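You operate a simulated robot arm through the tools that you are given. There is no shell and no other tool. Be economical: measure what you need, move in short steps, check, and stop when the job is done.

You run a simulated robot arm. Do the job below in one go: nothing can be reset, and whatever is moved stays where it is left.

Task
Set the controls near the top of the media shelf. At the end: the power switch of the game console is switched on; the power key of the disc player is switched on; the input key of the small screen is switched on; the power key of the small screen is switched up; whatever was shut is shut again. Leave all else as you found it, and nothing knocked over.

It is judged by the outcome, as a careful person would: the job done as asked, and still so three seconds after it is handed in. It fails if anything else is knocked over, pushed out of place, dropped, spilled or broken.

Robot
A 7-joint arm with a two-finger parallel gripper, fixed in place. Base frame: the origin is at the foot of the arm, x ahead of it, y to its left, z up. Lengths are in m, angles in degrees, forces in N, time in s.
Its first joint turns from -166.0 to 166.0 degrees. Payload 4.4 kg.
Tool frame: the origin (TCP) lies between the finger pads and is the grasp point; the fingertips stand 0.023 m ahead of it; z points along the fingers, y is the line along which they close. Largest opening 0.094 m; finger width 0.038, thickness 0.01; the body of the gripper, 0.054 by 0.096 m, starts 0.039 m behind the TCP.
Orientation is that of the tool frame in the base frame, as [roll, pitch, yaw] about the fixed x, y, z axes, in that order (R = Rz(yaw) Ry(pitch) Rx(roll)). With the fingers straight down and closing along the base's y, the tool's x points along the base's -x, its y along +y and its z along -z.

Tools
- The arm moves only by the tool send_rows. Its argument "motion" is a list that holds one entry, the list of rows, each a list of 7 numbers: the closure, from 0 (fully open) to 1 (shut), then the shift along the base's x, y, z in units of 20 mm (1.0 is 20 mm), then the turn, a rotation vector about the base's x, y, z in units of 5 degrees (1.0 is 5 degrees). In form: [[[claw, tx, ty, tz, wx, wy, wz], ...]]. A call has 1 to 12 rows; each row shifts and turns the commanded pose from where the row before left it. A call with a number of a shift or a turn outside -1 to 1 is refused whole. Rows are played at 5 a second. More than 0.05 m and 8.6 degrees between two rows, or a gripper value outside its range, and nothing of the call is played. Where a pose cannot be reached the arm comes as near as it can. A force on the tool above 40 N (or 10 N above the force at the start of the call, whichever is more), or a blocked arm, ends the call early, and 0.2 s more pass. The fingers move at their own pace (about 0.072 m/s each) and stop on an object; they squeeze with about 32 N. The grip force told is the motor's: it shows also when the fingers shut on nothing. Time passes only in rows, and 0.2 s behind the last, so rows that do not move let the fingers close. It gives the time, the measured TCP pose, the force on the tool (base axes), the opening and the grip force at its end, in the units of the frame above (readings bear some noise).
- Cameras (640 x 400 px; columns grow to the right, rows downward): "scene" is fixed at [0.2274, -0.5024, 1.3401]; the picture's right is [0.79, -0.62, 0.00], its down [-0.35, -0.44, -0.83] and it looks along [0.51, 0.65, -0.56] (base axes); focal length 364 px, centre (320, 200). "wrist" rides on the gripper at [0.086, 0.016, -0.074] in the tool frame; the picture's right is [-0.18, 0.98, 0.00], its down [-0.58, -0.11, -0.81] and it looks along [-0.79, -0.15, 0.59] (tool axes); focal length 243 px, centre (320, 200). There is no depth. A picture from a camera that has moved, and an enlarged one, comes with that camera's place and axes in the base frame and with its lens. The place of the scene camera against the robot may be out by one fixed shift of up to 0.012 m in any direction.
- get_image(camera): a new picture of that camera. It takes no simulated time.
- close_up(camera, box): a new picture of the part [left, top, right, bottom] of that camera's present view, enlarged. It takes no simulated time.
- close_job(): hands the job in; it is judged then, once.

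Go step by step. Nothing tells you positions but the pictures and the camera data: compare them with the known pose of the tool, close in by small moves and look again before you grip or let go. The budget is 90 turns and 42 pictures, counting those below and the enlarged ones. Unless the task says otherwise, let go and move clear before handing in, and close with one line.

The tools are called as name(argument=value, ...) on one line, values as JSON. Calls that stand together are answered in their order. send_rows: Moves the arm, as the interface text tells. Its arguments: {"type":"object","properties":{"motion":{"type":"array"}},"required":["motion"]} The other tools are called the same way: get_image (camera) takes a picture; close_up (camera, box) takes an enlarged picture of a part of a camera's view; close_job () hands the job in.

At the start:

```text
clock: 0.0
ee_pos: [0.7652, -0.0712, 1.0625]
orientation: [180.0, -0.1, 180.0]
ft_force: [0.0, 0.4, -0.4]
finger_gap: 0.0942
finger_force: 0.0
```

scene: 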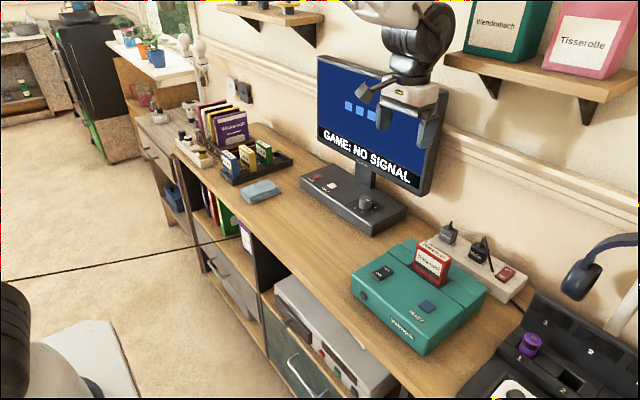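
wrist: 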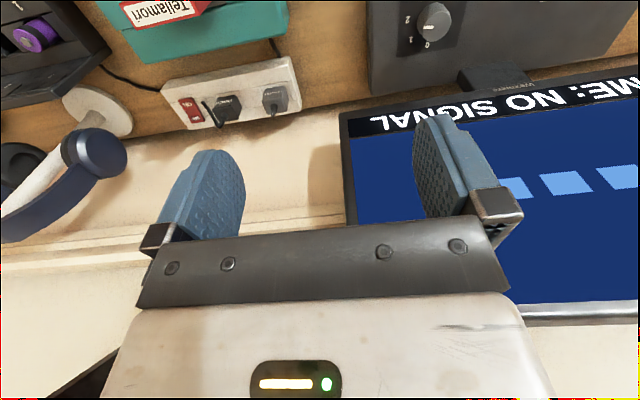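

I see a small screen with a control base, a teal game console, and a grey device in the shelf below, maybe behind a door. I'll enlarge these areas.

close_up(camera="scene", box=[280, 140, 440, 240])

close_up(camera="scene", box=[340, 220, 532, 340])

close_up(camera="scene", box=[176, 230, 448, 400])

```text
4.00 times, centred on (360, 190) of scene
camera zoom: at [0.2274, -0.5024, 1.3401], right [0.79, -0.62, 0.0], down [-0.35, -0.44, -0.83], along [0.51, 0.65, -0.56], focal length 1458 px, centre (160, 240)
```

zoom: 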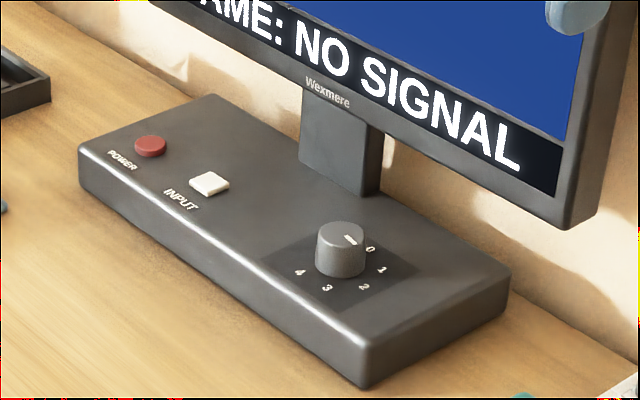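

```text
3.33 times, centred on (436, 280) of scene
camera zoom: at [0.2274, -0.5024, 1.3401], right [0.79, -0.62, 0.0], down [-0.35, -0.44, -0.83], along [0.51, 0.65, -0.56], focal length 1215 px, centre (-67, -67)
```

zoom: 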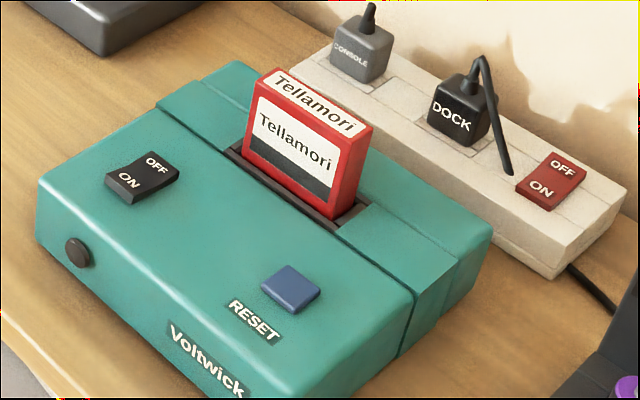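

```text
2.35 times, centred on (312, 315) of scene
camera zoom: at [0.2274, -0.5024, 1.3401], right [0.79, -0.62, 0.0], down [-0.35, -0.44, -0.83], along [0.51, 0.65, -0.56], focal length 858 px, centre (339, -71)
```

zoom: 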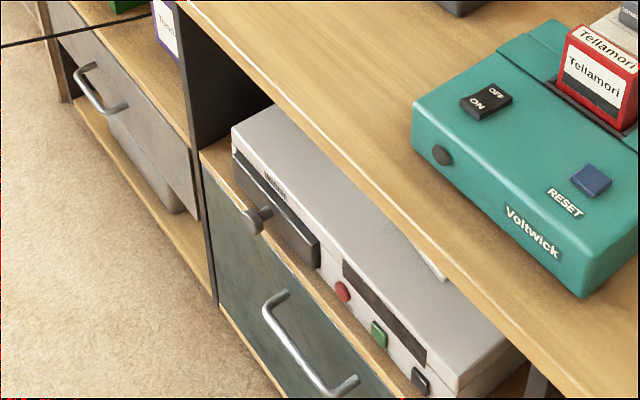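

The scene camera and wrist camera agree well; the console strip's top is near z≈0.775. I'll back the arm away with the fingers shut, then look at the shelf from the wrist camera.

send_rows(motion=[[[1, -1, 0, 0, 0, 0, 0], [1, -1, 0, 0, 0, 0, 0], [1, -1, 0, 0, 0, 0, 0], [1, -1, 0, 0, 0, 0, 0], [1, -1, 0, 0, 0, 0, 0], [1, -1, 0, 0, 0, 0, 0], [1, -1, 0, 0, 0, 0, 0], [1, -1, 0, 0, 0, 0, 0], [1, -1, 0, 0, 0, 0, 0], [1, -1, 0, 0, 0, 0, 0], [1, -1, 0, 0, 0, 0, 0], [1, -1, 0, 0, 0, 0, 0]]])

```text
clock: 2.6
ee_pos: [0.526, -0.0727, 1.0623]
orientation: [180.0, 0.0, -180.0]
ft_force: [-0.7, 1.5, 0.1]
finger_gap: 0.0001
finger_force: 31.8
```

The arm has backed off to x=0.526. Now I'll look from there with both cameras.

get_image(camera="wrist")

get_image(camera="scene")

```text
36 pictures are left
camera wrist: at [0.4402, -0.0557, 1.1352], right [0.18, 0.98, 0.0], down [0.58, -0.11, 0.81], along [0.79, -0.15, -0.59], focal length 243 px, centre (320, 200)
```

wrist: 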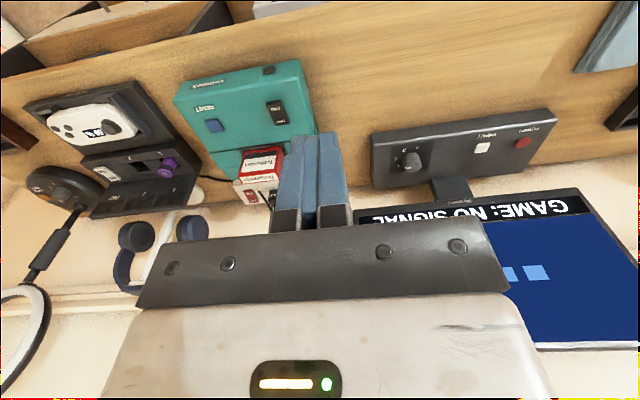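

```text
35 pictures are left
```

scene: 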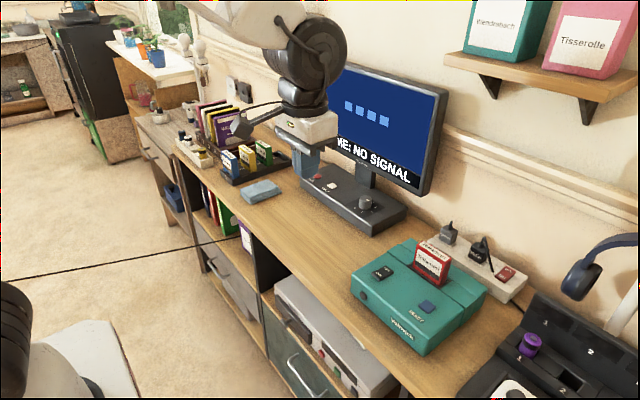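

Triangulating gives the console switch ≈(0.653,-0.166,0.80), the screen's input key ≈(0.833,0.208,0.755) and its power key ≈(0.828,0.279,0.76). Next I'll back up, lower and tilt the tool to view the front of the shelf and the disc player.

send_rows(motion=[[[1, -1, 0, 0, 0, 0, 0], [1, -1, 0, -1, 0, -1, 0], [1, -1, 0, -1, 0, -1, 0], [1, -1, 0, -1, 0, -1, 0], [1, -1, 0, -1, 0, -1, 0], [1, -1, 0, -1, 0, -1, 0], [1, -1, 0, -1, 0, -1, 0], [1, 0, 0, -1, 0, -1, 0], [1, 0, 0, -1, 0, -1, 0], [1, 0, 0, -1, 0, -1, 0], [1, 0, 0, -1, 0, 0, 0], [1, 0, 0, -1, 0, 0, 0]]])

get_image(camera="wrist")

```text
clock: 5.2
ee_pos: [0.3842, -0.0692, 0.8332]
orientation: [179.4, 43.6, 179.6]
ft_force: [1.6, 0.5, 1.5]
finger_gap: 0.0
finger_force: 32.2
```

```text
34 pictures are left
camera wrist: at [0.2701, -0.0533, 0.8263], right [0.13, 0.98, 0.13], down [-0.13, -0.12, 0.98], along [0.98, -0.15, 0.12], focal length 243 px, centre (320, 200)
```

wrist: 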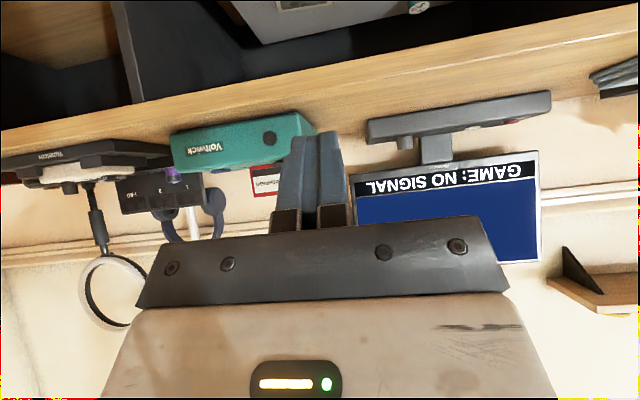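

The disc player sits beneath the tabletop, just out of the top of this upside-down view. I'll lower the arm and tip it down slightly for a better look.

send_rows(motion=[[[1, 0, 0, -1, 0, 1, 0], [1, 0, 0, -1, 0, 1, 0], [1, 0, 0, -1, 0, 1, 0], [1, 0, 0, -1, 0, 0, 0], [1, 0, 0, -1, 0, 0, 0], [1, 0, 0, -1, 0, 0, 0]]])

get_image(camera="wrist")

```text
clock: 6.6
ee_pos: [0.3856, -0.0703, 0.7226]
orientation: [180.0, 30.1, -180.0]
ft_force: [0.6, -0.3, -0.4]
finger_gap: 0.0
finger_force: 32.5
```

```text
33 pictures are left
camera wrist: at [0.274, -0.0548, 0.7427], right [0.16, 0.98, 0.09], down [0.1, -0.11, 0.99], along [0.98, -0.15, -0.12], focal length 243 px, centre (320, 200)
```

wrist: 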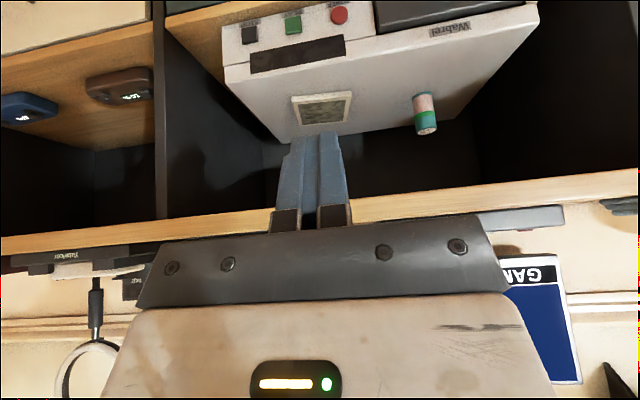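

The disc player stands in an open bay with three front buttons. I'll enlarge to read labels and check the door question.

close_up(camera="wrist", box=[210, 0, 370, 100])

close_up(camera="scene", box=[260, 270, 420, 400])

```text
4.00 times, centred on (290, 50) of wrist
camera zoom: at [0.274, -0.0548, 0.7427], right [0.16, 0.98, 0.09], down [0.1, -0.11, 0.99], along [0.98, -0.15, -0.12], focal length 970 px, centre (440, 800)
```

zoom: 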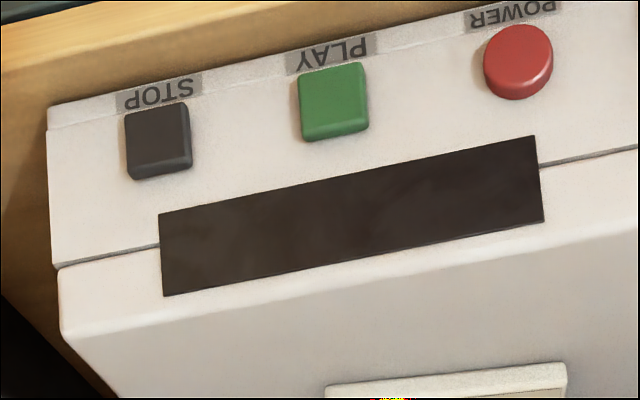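

```text
3.08 times, centred on (340, 335) of scene
camera zoom: at [0.2274, -0.5024, 1.3401], right [0.79, -0.62, 0.0], down [-0.35, -0.44, -0.83], along [0.51, 0.65, -0.56], focal length 1121 px, centre (258, -215)
```

zoom: 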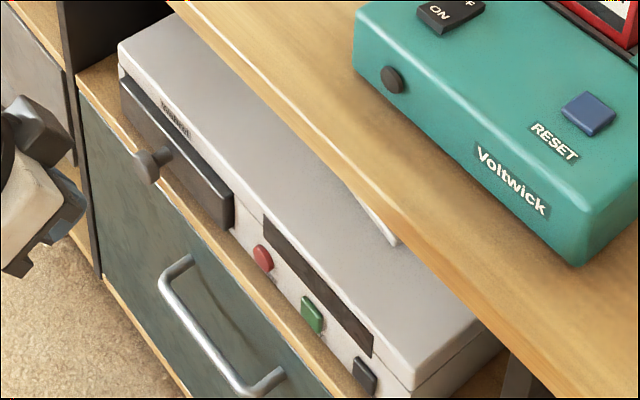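

The disc player's red POWER button triangulates to (0.584,-0.051,0.452) with both cameras agreeing; it's in an open bay, with a drawer handle below it. I'll level the tool to point along +x at that height, staying well in front.

send_rows(motion=[[[1, 0, 0, -1, 0, -1, 0], [1, 0, 0, -1, 0, -1, 0], [1, 0, 0, -1, 0, -1, 0], [1, 0, 0, -1, 0, -1, 0], [1, 0, 0, -1, 0, -1, 0], [1, 0, 0, -1, 0, -1, 0], [1, 0, 0.2, -1, 0, -1, 0], [1, 0, 0.2, -1, 0, -1, 0], [1, 0, 0.2, -1, 0, -1, 0], [1, 0, 0.2, -1, 0, -1, 0], [1, 0, 0.2, -1, 0, -1, 0], [1, 0, 0, -1, 0, -1, 0]]])

get_image(camera="scene")

```text
clock: 8.1
ee_pos: [0.407, -0.0653, 0.7914]
orientation: [-171.9, 69.3, -172.4]
ft_force: [0.2, 0.2, 0.6]
finger_gap: 0.0001
finger_force: 31.8
out of reach, approached as far as the arm can: row 1, 2, 3, 4, 5, 6, 7
stopped in row 7: the arm was blocked; the commanded pose is now the measured one
```

```text
30 pictures are left
```

scene: 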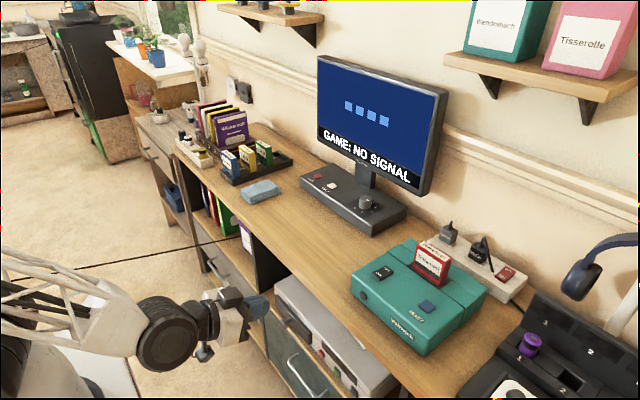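

The arm can't level the tool that close to the base. I'll instead use a 45° tilt, with the hand turned 90° about its axis so that the narrow finger edge leads; I'll make that turn here in free space.

send_rows(motion=[[[1, 0, 0, 0, 0, 1, 0], [1, 0, 0, 0, 0, 1, 0], [1, 0, 0, 0, 0, 1, 0], [1, 0, 0, 0, 0, 1, 0], [1, 0, 0, 0, 0, 1, 0], [1, 0, 0, 0, 1, 0, -1], [1, 0, 0, 0, 1, 0, -1], [1, 0, 0, 0, 1, 0, -1], [1, 0, 0, 0, 1, 0, -1], [1, 0, 0, 0, 1, 0, -1], [1, 0, 0, 0, 1, 0, -1]]])

```text
clock: 10.4
ee_pos: [0.4082, -0.0648, 0.7902]
orientation: [148.6, 32.3, 130.7]
ft_force: [-0.3, -0.3, -0.2]
finger_gap: 0.0001
finger_force: 31.7
```

The turn works in this direction. I'll finish the remaining ~48° and begin lowering.

send_rows(motion=[[[1, 0, 0, 0, 1, 0, -1], [1, 0, 0, 0, 1, 0, -1], [1, 0, 0, 0, 1, 0, -1], [1, 0, 0, 0, 1, 0, -1], [1, 0, 0, 0, 1, 0, -1], [1, 0, 0, 0, 1, 0, -1], [1, 0, 0, -1, 0.4, 0, -0.4], [1, 0, 0, -1, 0, 0, 0], [1, 0, 0, -1, 0, 0, 0], [1, 0, 0, -1, 0, 0, 0], [1, 0, 0, -1, 0, 0, 0], [1, 0, 0, -1, 0, 0, 0]]])

```text
clock: 13.1
ee_pos: [0.4086, -0.0655, 0.6687]
orientation: [136.0, 3.2, 93.9]
ft_force: [0.7, 0.1, -0.2]
finger_gap: 0.0001
finger_force: 32.5
```

The hand is turned; I'll trim 5° of twist, then descend to just in front of the POWER button and check.

send_rows(motion=[[[1, 0, 0.72, -1, 0.7, 0, -0.7], [1, 0, 0, -1, 0, 0, 0], [1, 0, 0, -1, 0, 0, 0], [1, 0, 0, -1, 0, 0, 0], [1, 0, 0, -1, 0, 0, 0], [1, 0, 0, -1, 0, 0, 0], [1, 0.5, 0, -1, 0, 0, 0], [1, 1, 0, -1, 0, 0, 0], [1, 1, 0, -1, 0, 0, 0], [1, 1, 0, -1, 0, 0, 0], [1, 1, 0, -0.3, 0, 0, 0]]])

get_image(camera="scene")

get_image(camera="wrist")

```text
clock: 15.4
ee_pos: [0.4946, -0.0824, 0.4704]
orientation: [136.1, -0.9, 91.0]
ft_force: [-0.1, -0.9, -0.3]
finger_gap: 0.0
finger_force: 31.7
out of reach, approached as far as the arm can: row 5, 6, 7, 8, 9, 10
```

```text
29 pictures are left
```

scene: 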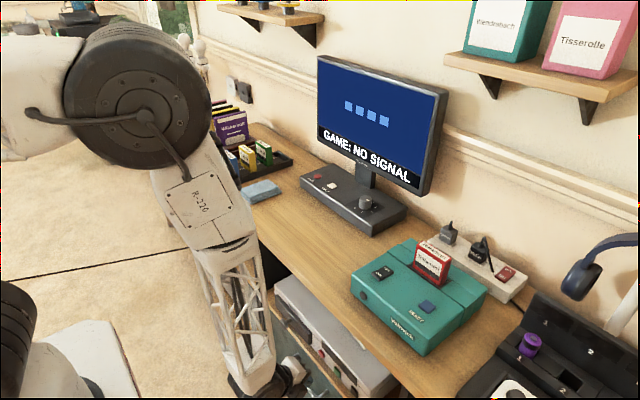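

```text
28 pictures are left
camera wrist: at [0.4534, 0.0014, 0.5356], right [0.71, -0.18, 0.68], down [-0.63, -0.6, 0.5], along [0.32, -0.78, -0.54], focal length 243 px, centre (320, 200)
```

wrist: 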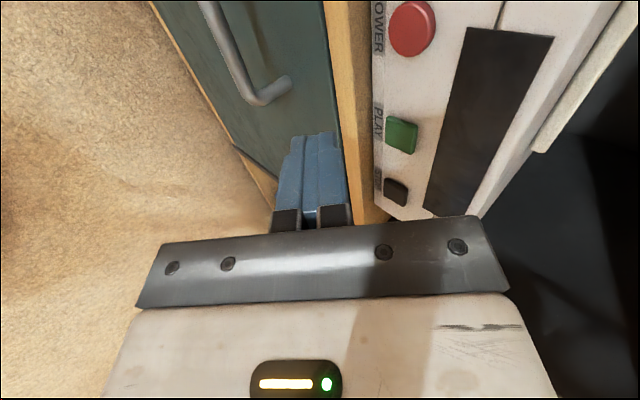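

The y reading is off at -0.082, possibly lag from rows that were just out of reach. I'll let it settle with a still row.

send_rows(motion=[[[1, 0, 0, 0, 0, 0, 0], [1, 0, 0, 0, 0, 0, 0]]])

```text
clock: 16.1
ee_pos: [0.4954, -0.0822, 0.4713]
orientation: [136.0, -0.9, 90.9]
ft_force: [-0.1, -0.5, 0.6]
finger_gap: 0.0
finger_force: 32.1
```

It settled at y=-0.082, so I'll correct sideways with explicit small moves, still in front of the face.

send_rows(motion=[[[1, 0, 0.8, 0, 0, 0, 0], [1, 0, 0.8, -0.3, 0, 0, 0], [1, 0.2, 0, 0, 0, 0, 0]]])

```text
clock: 16.9
ee_pos: [0.4962, -0.0826, 0.4693]
orientation: [136.0, -0.8, 90.9]
ft_force: [0.5, 0.1, -0.3]
finger_gap: 0.0
finger_force: 31.8
out of reach, approached as far as the arm can: row 1, 2, 3
```

It seems a joint limit blocks this exact pose. I'll relax the twist by about 14° and see whether the arm then reaches the commanded point.

send_rows(motion=[[[1, 0, 0, 0, -1, 0, 1], [1, 0, 0, 0, -1, 0, 1], [1, 0, 0, 0, 0, 0, 0]]])

```text
clock: 17.6
ee_pos: [0.4961, -0.0873, 0.469]
orientation: [137.0, 9.0, 101.0]
ft_force: [0.1, 0.7, 0.3]
finger_gap: 0.0
finger_force: 31.6
```

That pose counts as reachable. I'll try the sideways move again.

send_rows(motion=[[[1, 0, 0.8, 0, 0, 0, 0], [1, 0, 0.8, 0, 0, 0, 0], [1, 0, 0, 0, 0, 0, 0]]])

```text
clock: 18.4
ee_pos: [0.494, -0.0826, 0.4751]
orientation: [136.9, 8.9, 101.3]
ft_force: [-0.5, -0.3, -0.3]
finger_gap: 0.0
finger_force: 32.0
out of reach, approached as far as the arm can: row 1, 2
```

Steep tilt near the base is what limits the arm. I'll return to the original hand twist with a 30° tilt instead, backing off and up first.

send_rows(motion=[[[1, -1, 0, 1, 0, 0, 0], [1, -1, 0, 1, 0, 1, 0], [1, -1, 0, 1, 0, 1, 0], [1, 0, 0, 1, 0, 1, 0], [1, 0, 0, 0, -0.7, 0, 1], [1, 0, 0, 0, -0.7, 0, 1], [1, 0, 0, 0, -0.7, 0, 1], [1, 0, 0, 0, -0.7, 0, 1], [1, 0, 0, 0, -0.7, 0, 1], [1, 0, 0, 0, -0.7, 0, 1]]])

```text
clock: 20.6
ee_pos: [0.4313, -0.0975, 0.5602]
orientation: [161.9, 24.3, 136.2]
ft_force: [0.0, 0.5, -0.4]
finger_gap: 0.0001
finger_force: 31.7
out of reach, approached as far as the arm can: row 9, 10
```

Some rows touch a limit at this height, so I'll finish untwisting while rising to a roomier pose.

send_rows(motion=[[[1, 0, 0, 1, 0, 0, 0], [1, 0, 0, 1, 0, 0, 0], [1, 0, 0, 1, -0.58, 0, 1], [1, 0, 0, 1, -0.58, 0, 1], [1, 0, 0, 1, -0.58, 0, 1], [1, 0, 0, 1, -0.58, 0, 1], [1, 0, 0.5, 0, -0.58, 0, 1], [1, 0, 0.5, 0, -0.58, 0, 1], [1, 0, 0.5, 0, -0.58, 0, 1]]])

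```text
clock: 22.6
ee_pos: [0.4326, -0.0675, 0.6806]
orientation: [-176.4, 32.1, -178.4]
ft_force: [-0.6, 0.5, 0.1]
finger_gap: 0.0001
finger_force: 31.7
```

Tilt is now ~32° with the original twist. I'll descend in front of the POWER button to x≈0.51 and check.

send_rows(motion=[[[1, 0.35, 0.4, -1, 0.65, 0, 0], [1, 0.35, 0.42, -1, 0, 0, 0], [1, 0.35, 0, -1, 0, 0, 0], [1, 0.35, 0, -1, 0, 0, 0], [1, 0.35, 0, -1, 0, 0, 0], [1, 0.35, 0, -1, 0, 0, 0], [1, 0.35, 0, -1, 0, 0, 0], [1, 0.35, 0, -1, 0, 0, 0], [1, 0.35, 0, -1, 0, 0, 0], [1, 0.35, 0, -1, 0, 0, 0], [1, 0.4, 0, -0.8, 0, 0, 0]]])

get_image(camera="wrist")

```text
clock: 25.1
ee_pos: [0.5184, -0.0673, 0.4799]
orientation: [178.0, 31.8, 178.4]
ft_force: [-0.2, -0.2, 0.4]
finger_gap: 0.0
finger_force: 32.1
out of reach, approached as far as the arm can: row 6, 8, 9, 10, 11
```

```text
27 pictures are left
camera wrist: at [0.4062, -0.0512, 0.4967], right [0.16, 0.98, 0.13], down [0.07, -0.14, 0.99], along [0.98, -0.15, -0.09], focal length 243 px, centre (320, 200)
```

wrist: 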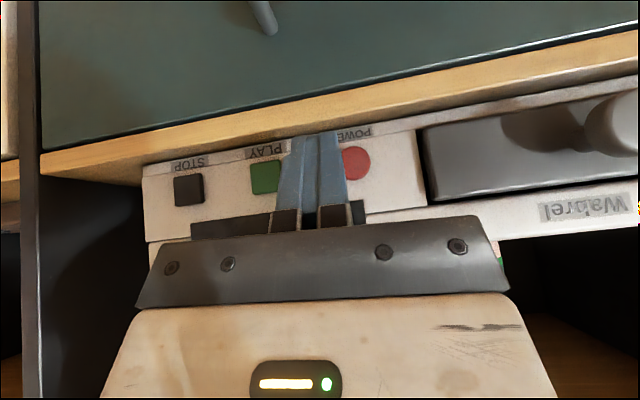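

Again the arm is slightly short in y and z; buttons are just ahead (power is a bit to +y). I'll reduce the tilt by 10° and step toward y=-0.051.

send_rows(motion=[[[1, -0.4, 0, 0, 0, 1, 0], [1, 0, 0, 0, 0, 1, 0], [1, 0, 0.4, 0, 0, 0, 0], [1, 0, 0.4, -0.3, 0, 0, 0], [1, 0, 0, 0, 0, 0, 0]]])

```text
clock: 26.2
ee_pos: [0.513, -0.0529, 0.4747]
orientation: [179.3, 22.0, 179.4]
ft_force: [-0.4, -0.7, 0.5]
finger_gap: 0.0
finger_force: 31.6
```

That's reached. Now lower 6 mm and advance to just before contact.

send_rows(motion=[[[1, 0.6, 0.1, -0.3, 0, 0, 0], [1, 0.6, 0, 0, 0, 0, 0], [1, 0.2, 0, 0, 0, 0, 0], [1, 0, 0, 0, 0, 0, 0]]])

close_up(camera="wrist", box=[200, 100, 440, 250])

close_up(camera="scene", box=[260, 280, 420, 400])

```text
clock: 27.2
ee_pos: [0.54, -0.0522, 0.4677]
orientation: [179.3, 22.0, 179.4]
ft_force: [0.1, 0.6, 0.4]
finger_gap: 0.0
finger_force: 32.2
```

```text
2.67 times, centred on (320, 175) of wrist
camera zoom: at [0.4327, -0.0356, 0.504], right [0.18, 0.98, 0.08], down [0.24, -0.12, 0.96], along [0.96, -0.15, -0.25], focal length 647 px, centre (320, 267)
```

zoom: 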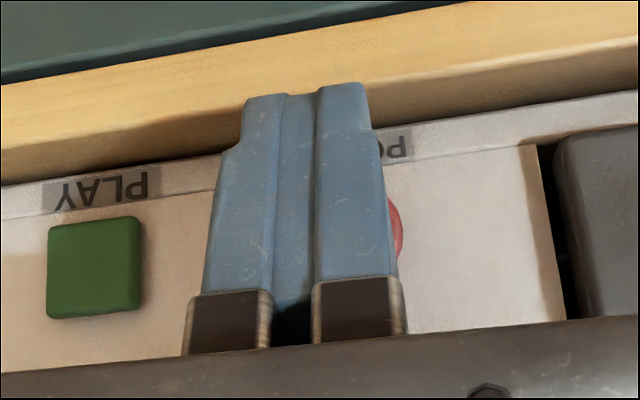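

```text
3.33 times, centred on (340, 340) of scene
camera zoom: at [0.2274, -0.5024, 1.3401], right [0.79, -0.62, 0.0], down [-0.35, -0.44, -0.83], along [0.51, 0.65, -0.56], focal length 1215 px, centre (253, -267)
```

zoom: 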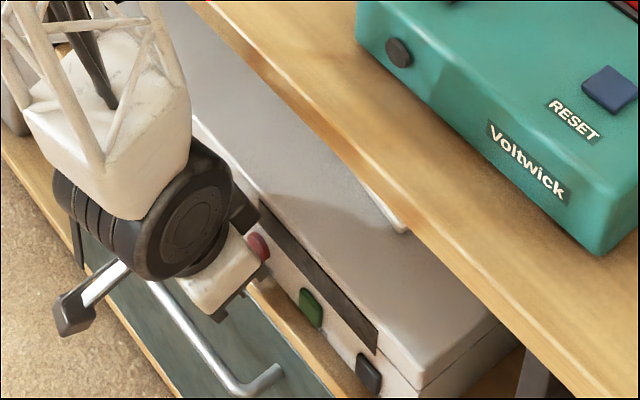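

Aligned: the button is right behind the fingertips. I'll advance in small steps and watch the force.

send_rows(motion=[[[1, 0.3, 0.1, 0, 0, 0, 0], [1, 0.25, 0, 0, 0, 0, 0], [1, 0.15, 0, 0, 0, 0, 0]]])

```text
clock: 28.1
ee_pos: [0.5532, -0.0492, 0.4672]
orientation: [179.4, 21.9, 179.5]
ft_force: [-12.7, 1.6, 2.2]
finger_gap: 0.0
finger_force: 31.8
```

Contact at 13 N. A little further to work the key.

send_rows(motion=[[[1, 0.15, 0, 0, 0, 0, 0], [1, 0.1, 0, 0, 0, 0, 0]]])

```text
clock: 28.5
ee_pos: [0.5515, -0.0485, 0.4659]
orientation: [179.3, 21.5, 179.5]
ft_force: [-7.6, 0.9, -3.6]
finger_gap: 0.0002
finger_force: 32.0
stopped in row 2: the force on the tool passed its limit (the readings are from after the stop); the commanded pose is now the measured one
```

The force limit tripped, so the key is at its stop. I'll back off and look at whether it latched or the display lit.

send_rows(motion=[[[1, -0.6, 0, 0, 0, 0, 0], [1, -1, -0.5, 0.2, 0, 0, 0], [1, -1, -1, 0.5, 0, 0, 0], [1, 0, -1, 0.5, 0, 0, 0], [1, 0, -1, 0, 0, 0, 0]]])

close_up(camera="wrist", box=[180, 60, 500, 260])

```text
clock: 29.7
ee_pos: [0.5025, -0.1202, 0.4922]
orientation: [179.4, 21.7, 179.3]
ft_force: [0.5, 0.0, 0.1]
finger_gap: 0.0
finger_force: 31.6
```

```text
2.00 times, centred on (340, 160) of wrist
camera zoom: at [0.3949, -0.1032, 0.5278], right [0.18, 0.98, 0.08], down [0.24, -0.12, 0.96], along [0.95, -0.15, -0.26], focal length 485 px, centre (280, 280)
```

zoom: 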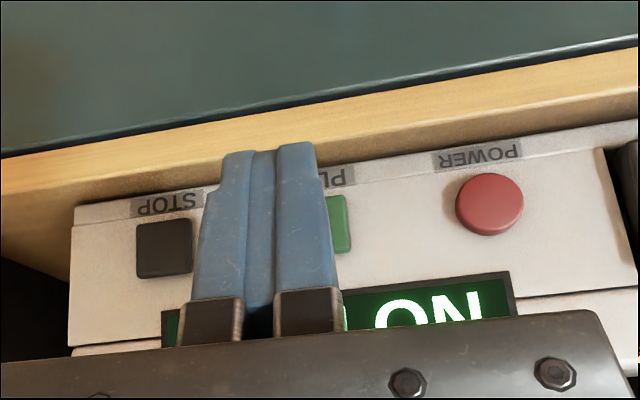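

The disc player's display now reads ON, so that key is done. Next the console switch: I'll back off and rise above the table.

send_rows(motion=[[[1, -1, 0, 0, 0, 0, 0], [1, -1, 0, 0.5, 0, 0, 0], [1, -1, 0, 1, 0, 0, 0], [1, -1, 0, 1, 0, 0, 0], [1, -1, 0, 1, 0, 0, 0], [1, 0, 0, 1, 0, 0, 0], [1, 0, 0, 1, 0, 0, 0], [1, 0, 0, 1, 0, 0, 0], [1, 0, 0, 1, 0, 0, 0], [1, 0, 0, 1, 0, 0, 0], [1, 0, 0, 1, 0, 0, 0], [1, 0, 0, 1, 0, 0, 0]]])

send_rows(motion=[[[1, 0, 0, 1, 0, 0, 0], [1, 0, 0, 1, 0, 0, 0], [1, 0, 0, 1, 0, 0, 0], [1, 0, 0, 1, 0, 0, 0], [1, 0, 0, 1, 0, 0, 0], [1, 0, 0, 1, 0, 0, 0], [1, 0, 0, 1, 0, 0, 0], [1, 0.5, 0, 1, 0, 1, 0], [1, 1, -0.5, 1, 0, 1, 0], [1, 1, -0.5, 1, 0, 1, 0], [1, 1, -0.5, 1, 0, 1, 0], [1, 1, -0.5, 1, 0, 0.35, 0]]])

```text
clock: 32.3
ee_pos: [0.4026, -0.1198, 0.7015]
orientation: [179.4, 21.8, 179.3]
ft_force: [0.1, 0.2, 0.1]
finger_gap: 0.0
finger_force: 32.0
```

```text
clock: 34.9
ee_pos: [0.4923, -0.1588, 0.9408]
orientation: [179.7, -0.2, 179.4]
ft_force: [0.5, 1.1, 0.3]
finger_gap: 0.0001
finger_force: 31.9
```

Tool is upright above the front edge. I'll shift sideways so the fingers don't hide the switch and take an enlarged picture.

send_rows(motion=[[[1, 0.5, -1, 0, 0, 0, 0], [1, 0.5, -1, 0, 0, 0, 0], [1, 0.5, -1, 0, 0, 0, 0], [1, 0.5, -1, 0, 0, 0, 0]]])

close_up(camera="wrist", box=[300, 90, 500, 215])

close_up(camera="scene", box=[350, 235, 446, 295])

```text
clock: 35.9
ee_pos: [0.5335, -0.238, 0.9412]
orientation: [179.7, -0.1, 179.5]
ft_force: [-0.2, 0.5, -0.7]
finger_gap: 0.0001
finger_force: 32.3
```

```text
3.20 times, centred on (400, 152) of wrist
camera zoom: at [0.4465, -0.2222, 1.0145], right [0.19, 0.98, 0.01], down [0.58, -0.12, 0.8], along [0.79, -0.15, -0.59], focal length 776 px, centre (64, 352)
```

zoom: 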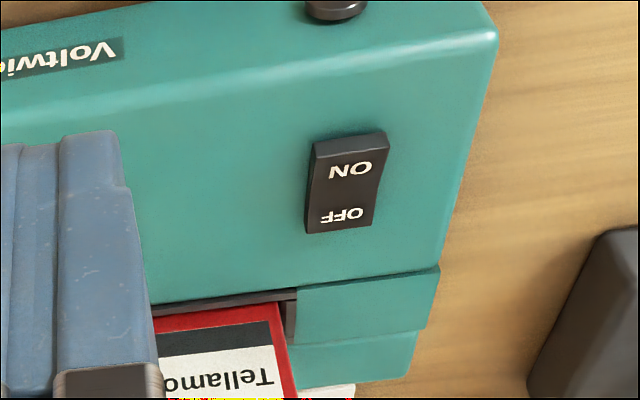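

```text
6.67 times, centred on (398, 265) of scene
camera zoom: at [0.2274, -0.5024, 1.3401], right [0.79, -0.62, 0.0], down [-0.35, -0.44, -0.83], along [0.51, 0.65, -0.56], focal length 2430 px, centre (-200, -233)
```

zoom: 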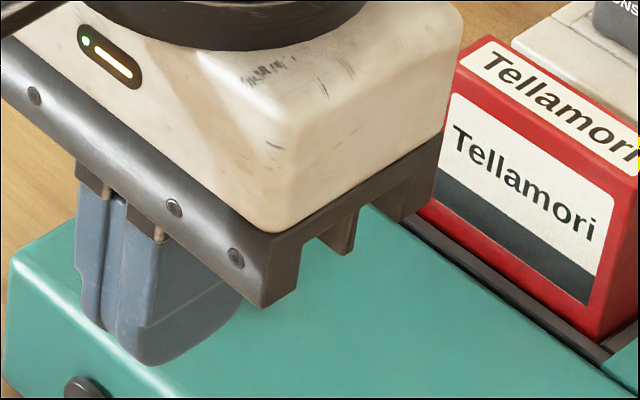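

The rocker's ON end is nearer the robot, around (0.635,-0.159), currently raised (off). I'll position with the finger's far edge on the ON half only (tool x≈0.623) and descend above it.

send_rows(motion=[[[1, 1, 1, 0, 0, 0, 0], [1, 1, 1, 0, 0, 0, 0], [1, 1, 1, 0, 0, 0, 0], [1, 1, 0.95, 0, 0, 0, 0], [1, 0.48, 0, -1, 0, 0, 0], [1, 0, 0, -1, 0, 0, 0], [1, 0, 0, -1, 0, 0, 0], [1, 0, 0, -1, 0, 0, 0], [1, 0, 0, -0.3, 0, 0, 0]]])

close_up(camera="scene", box=[340, 220, 468, 300])

close_up(camera="wrist", box=[220, 50, 420, 250])

```text
clock: 37.9
ee_pos: [0.6215, -0.16, 0.8548]
orientation: [179.7, -0.1, 179.4]
ft_force: [0.4, 1.2, -0.1]
finger_gap: 0.0
finger_force: 32.1
```

```text
5.00 times, centred on (404, 260) of scene
camera zoom: at [0.2274, -0.5024, 1.3401], right [0.79, -0.62, 0.0], down [-0.35, -0.44, -0.83], along [0.51, 0.65, -0.56], focal length 1822 px, centre (-100, -100)
```

zoom: 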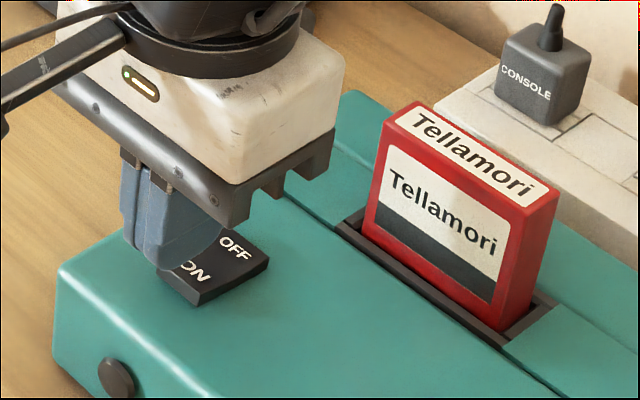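

```text
2.00 times, centred on (320, 150) of wrist
camera zoom: at [0.5354, -0.1434, 0.9286], right [0.19, 0.98, 0.01], down [0.58, -0.12, 0.8], along [0.79, -0.15, -0.59], focal length 485 px, centre (320, 300)
```

zoom: 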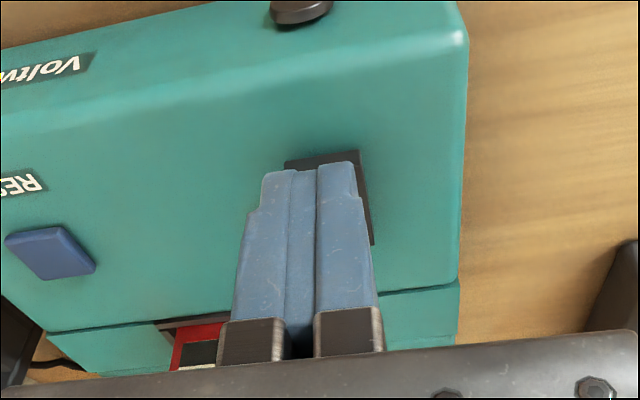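

The finger sits over the ON half, aligned in y. Descending in small steps with force checks.

send_rows(motion=[[[1, 0, 0, -0.5, 0, 0, 0], [1, 0, 0, -0.3, 0, 0, 0], [1, 0, 0, -0.2, 0, 0, 0], [1, 0, 0, -0.15, 0, 0, 0], [1, 0, 0, -0.15, 0, 0, 0]]])

```text
clock: 39.0
ee_pos: [0.6212, -0.1594, 0.8323]
orientation: [179.7, 0.0, 179.4]
ft_force: [-2.7, 0.2, 7.1]
finger_gap: 0.0
finger_force: 31.9
stopped in row 5: the force on the tool passed its limit (the readings are from after the stop); the commanded pose is now the measured one
```

Contact near tip z≈0.809 and the force limit was reached. I'll lift and look.

send_rows(motion=[[[1, 0, 0, 1, 0, 0, 0], [1, 0, 0, 1, 0, 0, 0], [1, -0.5, 0, 1, 0, 0, 0], [1, -1, 0, 0.5, 0, 0, 0]]])

get_image(camera="scene")

close_up(camera="scene", box=[340, 220, 468, 300])

```text
clock: 40.0
ee_pos: [0.5921, -0.1588, 0.9028]
orientation: [179.7, 0.0, 179.4]
ft_force: [-0.7, 0.0, 0.3]
finger_gap: 0.0
finger_force: 31.9
```

```text
19 pictures are left
```

scene: 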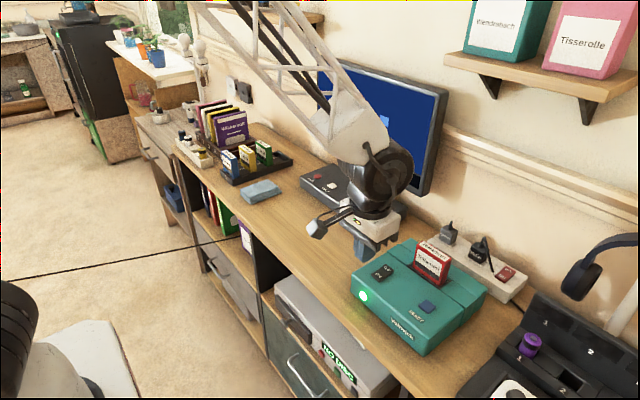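

```text
5.00 times, centred on (404, 260) of scene
camera zoom: at [0.2274, -0.5024, 1.3401], right [0.79, -0.62, 0.0], down [-0.35, -0.44, -0.83], along [0.51, 0.65, -0.56], focal length 1822 px, centre (-100, -100)
```

zoom: 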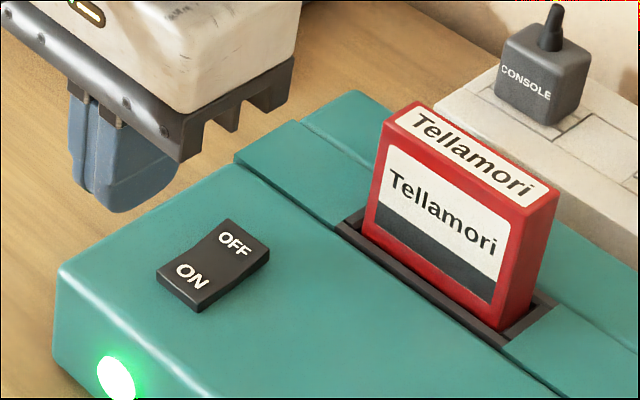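

The console's LED is green (on) and the disc player is on, showing "NO DISC". Next is the small screen: moving left and forward, above the table.

send_rows(motion=[[[1, 0, 1, 0.5, 0, 0, 0], [1, 0, 1, 0.5, 0, 0, 0], [1, 0, 1, 0, 0, 0, 0], [1, 0, 1, 0, 0, 0, 0], [1, 0, 1, 0, 0, 0, 0], [1, 0, 1, 0, 0, 0, 0], [1, 0, 1, 0, 0, 0, 0], [1, 0, 1, 0, 0, 0, 0], [1, 0.5, 1, 0, 0, -1, 0], [1, 0.5, 1, 0, 0, -1, 0], [1, 0.5, 1, 0, 0, -1, 0], [1, 0.5, 1, 0, 0, 0, 0]]])

get_image(camera="wrist")

close_up(camera="scene", box=[290, 40, 450, 240])

```text
clock: 42.6
ee_pos: [0.6311, 0.0806, 0.9231]
orientation: [179.4, 15.0, 179.4]
ft_force: [0.5, -0.6, 1.1]
finger_gap: 0.0001
finger_force: 32.0
```

```text
17 pictures are left
camera wrist: at [0.5279, 0.096, 0.9718], right [0.19, 0.98, 0.06], down [0.35, -0.12, 0.93], along [0.92, -0.15, -0.37], focal length 243 px, centre (320, 200)
```

wrist: 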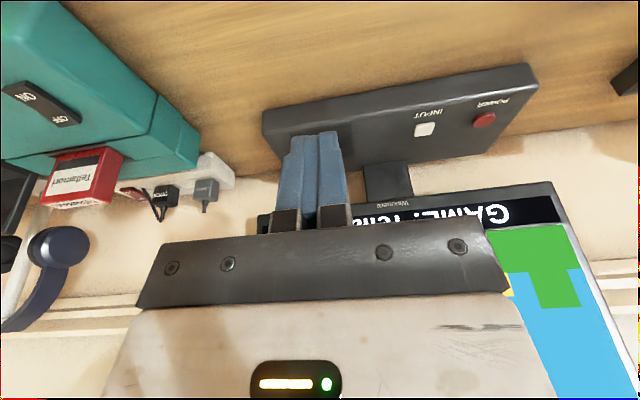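

```text
2.00 times, centred on (370, 140) of scene
camera zoom: at [0.2274, -0.5024, 1.3401], right [0.79, -0.62, 0.0], down [-0.35, -0.44, -0.83], along [0.51, 0.65, -0.56], focal length 729 px, centre (220, 320)
```

zoom: 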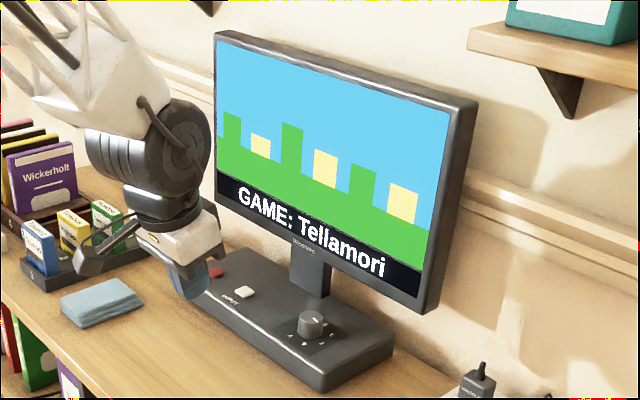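

The screen now shows the game. I'll enlarge both keys to see whether either is latched in.

close_up(camera="wrist", box=[390, 80, 518, 160])

```text
5.00 times, centred on (454, 120) of wrist
camera zoom: at [0.5279, 0.096, 0.9718], right [0.19, 0.98, 0.06], down [0.35, -0.12, 0.93], along [0.92, -0.15, -0.37], focal length 1213 px, centre (-350, 600)
```

zoom: 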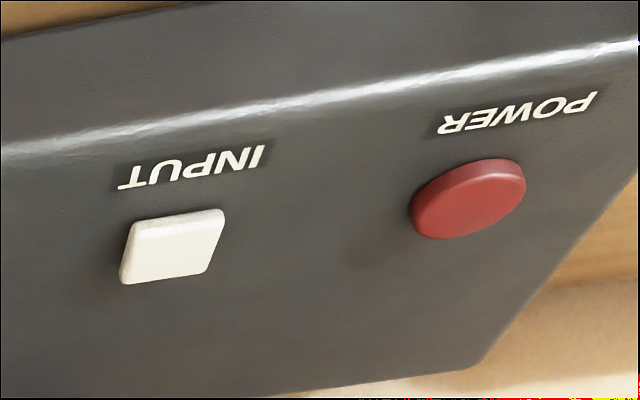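

Both caps protrude similarly. I'll move closer for a more accurate fix on them.

send_rows(motion=[[[1, 1, 0.5, -0.3, 0, 0, 0], [1, 1, 0.5, -0.3, 0, 0, 0], [1, 1, 0.5, -0.3, 0, 0, 0], [1, 1, 0.5, -0.3, 0, 0, 0], [1, 1, 0.5, -0.3, 0, 0, 0], [1, 1, 0, -0.3, 0, 0, 0]]])

close_up(camera="wrist", box=[320, 40, 576, 200])

```text
clock: 44.0
ee_pos: [0.7516, 0.13, 0.8866]
orientation: [179.5, 15.0, 179.4]
ft_force: [0.5, 0.1, -0.5]
finger_gap: 0.0
finger_force: 32.3
```

```text
2.50 times, centred on (448, 120) of wrist
camera zoom: at [0.6496, 0.1454, 0.9349], right [0.19, 0.98, 0.06], down [0.35, -0.12, 0.93], along [0.92, -0.15, -0.37], focal length 606 px, centre (0, 400)
```

zoom: 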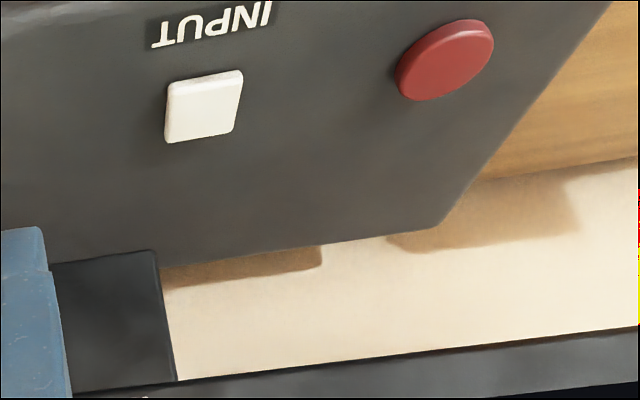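

Three wrist views agree: input key ≈(0.805,0.191,0.781) and power key ≈(0.807,0.261,0.781). I'll place the tool over the input key, keeping the hand leaning back from the screen.

send_rows(motion=[[[1, 0, 1, 0, 0, 0, 0], [1, 0, 1, 0, 0, 0, 0], [1, 1, 1, 0, 0, 0, 0], [1, 1, 0.05, -0.5, 0, 0, 0], [1, 1, 0, -1, 0, 0, 0], [1, 0.2, 0, -1, 0, 0, 0], [1, 0, 0, -0.3, 0, 0, 0]]])

close_up(camera="wrist", box=[220, 40, 476, 200])

close_up(camera="scene", box=[280, 120, 440, 240])

```text
clock: 45.6
ee_pos: [0.8153, 0.1904, 0.8305]
orientation: [179.5, 15.0, 179.5]
ft_force: [-0.2, -0.4, -0.1]
finger_gap: 0.0003
finger_force: 32.2
```

```text
2.50 times, centred on (348, 120) of wrist
camera zoom: at [0.7133, 0.2072, 0.878], right [0.19, 0.98, 0.06], down [0.35, -0.12, 0.93], along [0.92, -0.15, -0.37], focal length 606 px, centre (250, 400)
```

zoom: 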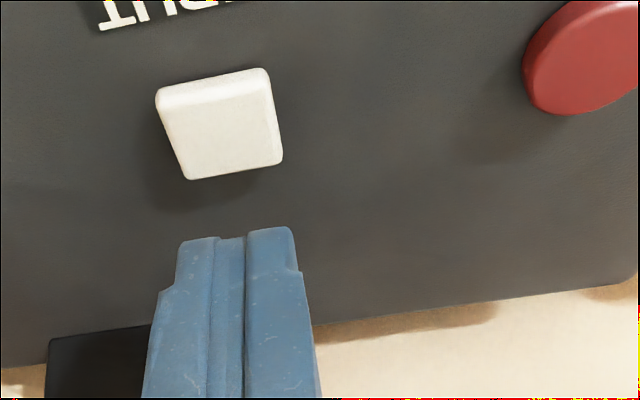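

```text
3.33 times, centred on (360, 180) of scene
camera zoom: at [0.2274, -0.5024, 1.3401], right [0.79, -0.62, 0.0], down [-0.35, -0.44, -0.83], along [0.51, 0.65, -0.56], focal length 1215 px, centre (187, 267)
```

zoom: 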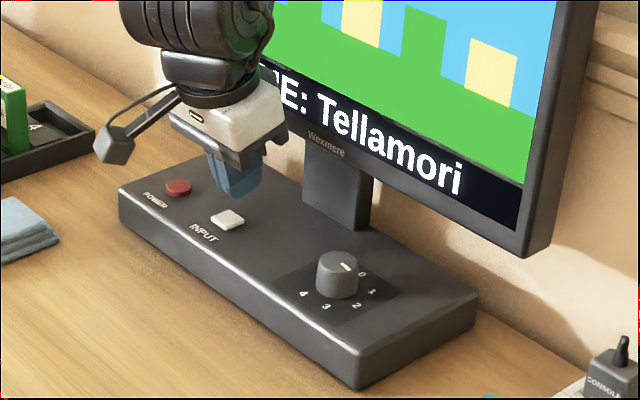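

Aligned in y; I'll pull back 6 mm in x and press down in small steps.

send_rows(motion=[[[1, -0.3, 0, -0.5, 0, 0, 0], [1, 0, 0, -0.4, 0, 0, 0], [1, 0, 0, -0.2, 0, 0, 0], [1, 0, 0, -0.15, 0, 0, 0]]])

```text
clock: 46.6
ee_pos: [0.8099, 0.1901, 0.8074]
orientation: [179.5, 15.1, 179.5]
ft_force: [-15.9, -0.2, 32.4]
finger_gap: 0.0
finger_force: 31.6
```

32 N on the key already. I'll look before pushing any further.

close_up(camera="scene", box=[280, 50, 440, 240])

```text
2.11 times, centred on (360, 145) of scene
camera zoom: at [0.2274, -0.5024, 1.3401], right [0.79, -0.62, 0.0], down [-0.35, -0.44, -0.83], along [0.51, 0.65, -0.56], focal length 767 px, centre (236, 316)
```

zoom: 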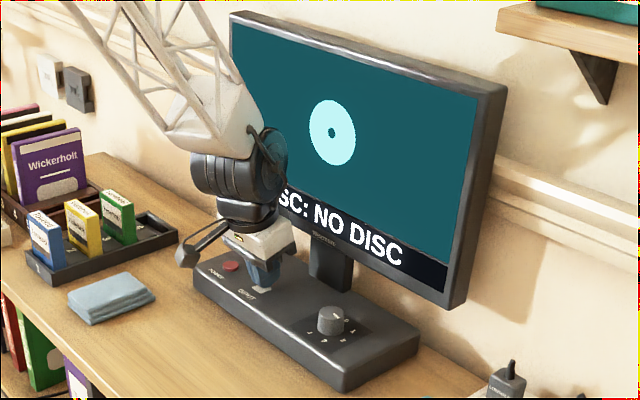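

The screen now shows the DISC source, so the input key is on. I'll lift off and compare the two caps' heights.

send_rows(motion=[[[1, 0, 0, 0.6, 0, 0, 0], [1, 0, 0, 0.6, 0, 0, 0], [1, -1, 0, 0.8, 0, 0, 0], [1, -1, 0, 0.8, 0, 0, 0], [1, -1, -1, 0, 0, 0, 0], [1, 0, -1, 0, 0, 0, 0], [1, 0, -1, 0, 0, 0, 0]]])

close_up(camera="wrist", box=[320, 40, 576, 200])

close_up(camera="scene", box=[290, 150, 370, 200])

```text
clock: 48.2
ee_pos: [0.7493, 0.1302, 0.8611]
orientation: [179.5, 15.0, 179.2]
ft_force: [0.7, -0.1, 0.0]
finger_gap: 0.0001
finger_force: 32.2
```

```text
2.50 times, centred on (448, 120) of wrist
camera zoom: at [0.6464, 0.1473, 0.9101], right [0.19, 0.98, 0.06], down [0.35, -0.12, 0.93], along [0.92, -0.15, -0.37], focal length 606 px, centre (0, 400)
```

zoom: 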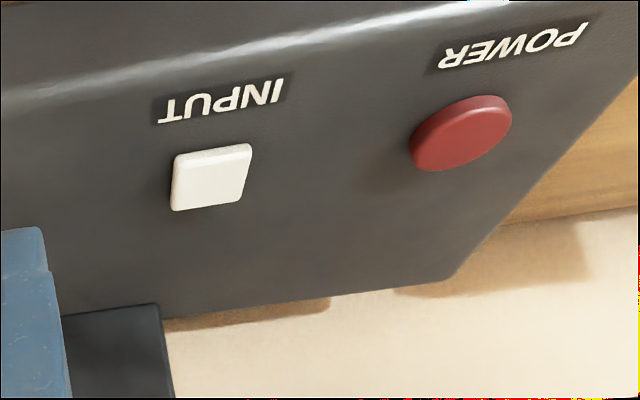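

```text
8.00 times, centred on (330, 175) of scene
camera zoom: at [0.2274, -0.5024, 1.3401], right [0.79, -0.62, 0.0], down [-0.35, -0.44, -0.83], along [0.51, 0.65, -0.56], focal length 2916 px, centre (240, 400)
```

zoom: 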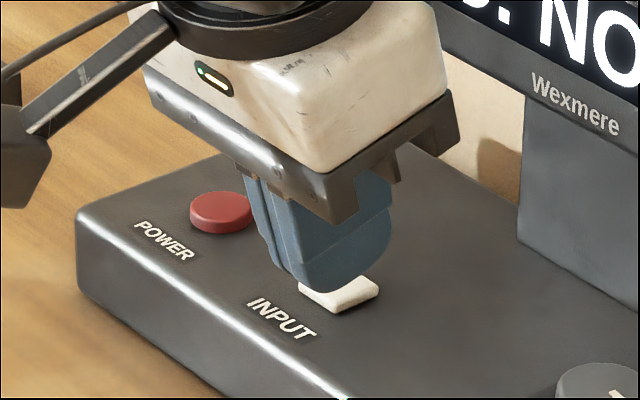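

The keys' heights look alike, and I need to tell whether "up" means released for the power key. I'll return to the earlier viewing pose and take exactly the same enlargement, to see if the input key changed height when it went on.

send_rows(motion=[[[1, -1, -0.5, 0.5, 0, 0, 0], [1, -1, -0.5, 0.5, 0, 0, 0], [1, -1, -0.5, 0.5, 0, 0, 0], [1, -1, -0.5, 0.5, 0, 0, 0], [1, -1, -0.5, 0.5, 0, 0, 0], [1, -0.91, 0.02, 0.6, 0, 0, 0], [1, 0, 0, 0, 0, 0, 0]]])

close_up(camera="wrist", box=[390, 80, 518, 160])

```text
clock: 49.8
ee_pos: [0.6307, 0.0801, 0.9231]
orientation: [179.5, 15.0, 179.4]
ft_force: [-0.9, 0.4, 0.3]
finger_gap: 0.0
finger_force: 32.6
```

```text
5.00 times, centred on (454, 120) of wrist
camera zoom: at [0.5281, 0.0975, 0.9719], right [0.19, 0.98, 0.06], down [0.35, -0.12, 0.93], along [0.92, -0.15, -0.37], focal length 1213 px, centre (-350, 600)
```

zoom: 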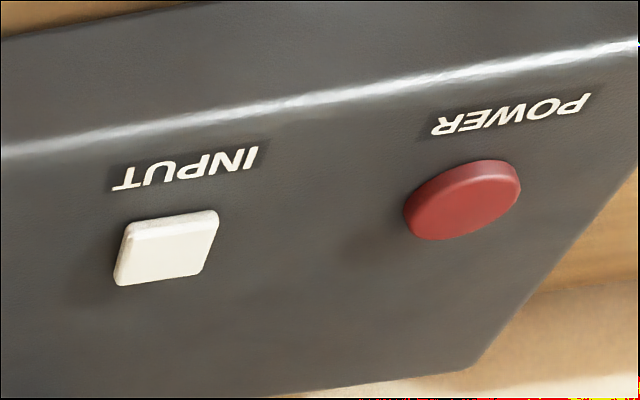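

The input cap returned to the same height, so these are push-push keys with no visible latch. The power key's present state is still unclear, so I'll press it once and watch the response; a second press would undo it. First I'll move above it.

send_rows(motion=[[[1, 0, 1, 0, 0, 0, 0], [1, 1, 1, 0, 0, 0, 0], [1, 1, 1, 0, 0, 0, 0], [1, 1, 1, 0, 0, 0, 0], [1, 1, 1, 0, 0, 0, 0], [1, 1, 1, 0, 0, 0, 0], [1, 1, 1, -0.65, 0, 0, 0], [1, 1, 1, -1, 0, 0, 0], [1, 1, 1, -1, 0, 0, 0], [1, 1, 0.05, -1, 0, 0, 0], [1, 0, 0, -1, 0, 0, 0]]])

close_up(camera="wrist", box=[220, 40, 476, 200])

```text
clock: 52.2
ee_pos: [0.812, 0.2614, 0.8306]
orientation: [179.5, 15.0, 179.5]
ft_force: [0.4, -0.3, 0.1]
finger_gap: 0.0
finger_force: 31.7
```

```text
2.50 times, centred on (348, 120) of wrist
camera zoom: at [0.7091, 0.2786, 0.8794], right [0.19, 0.98, 0.06], down [0.35, -0.12, 0.93], along [0.92, -0.15, -0.37], focal length 606 px, centre (250, 400)
```

zoom: 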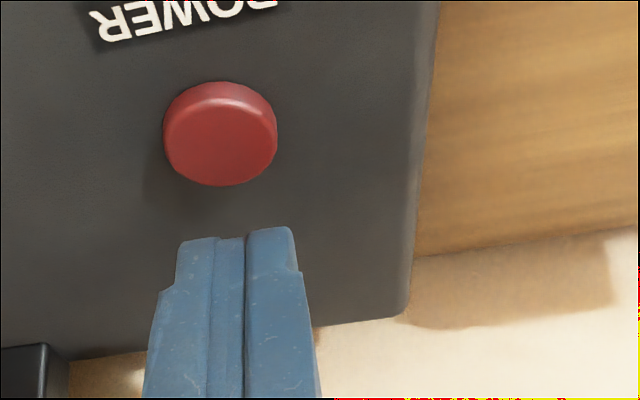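

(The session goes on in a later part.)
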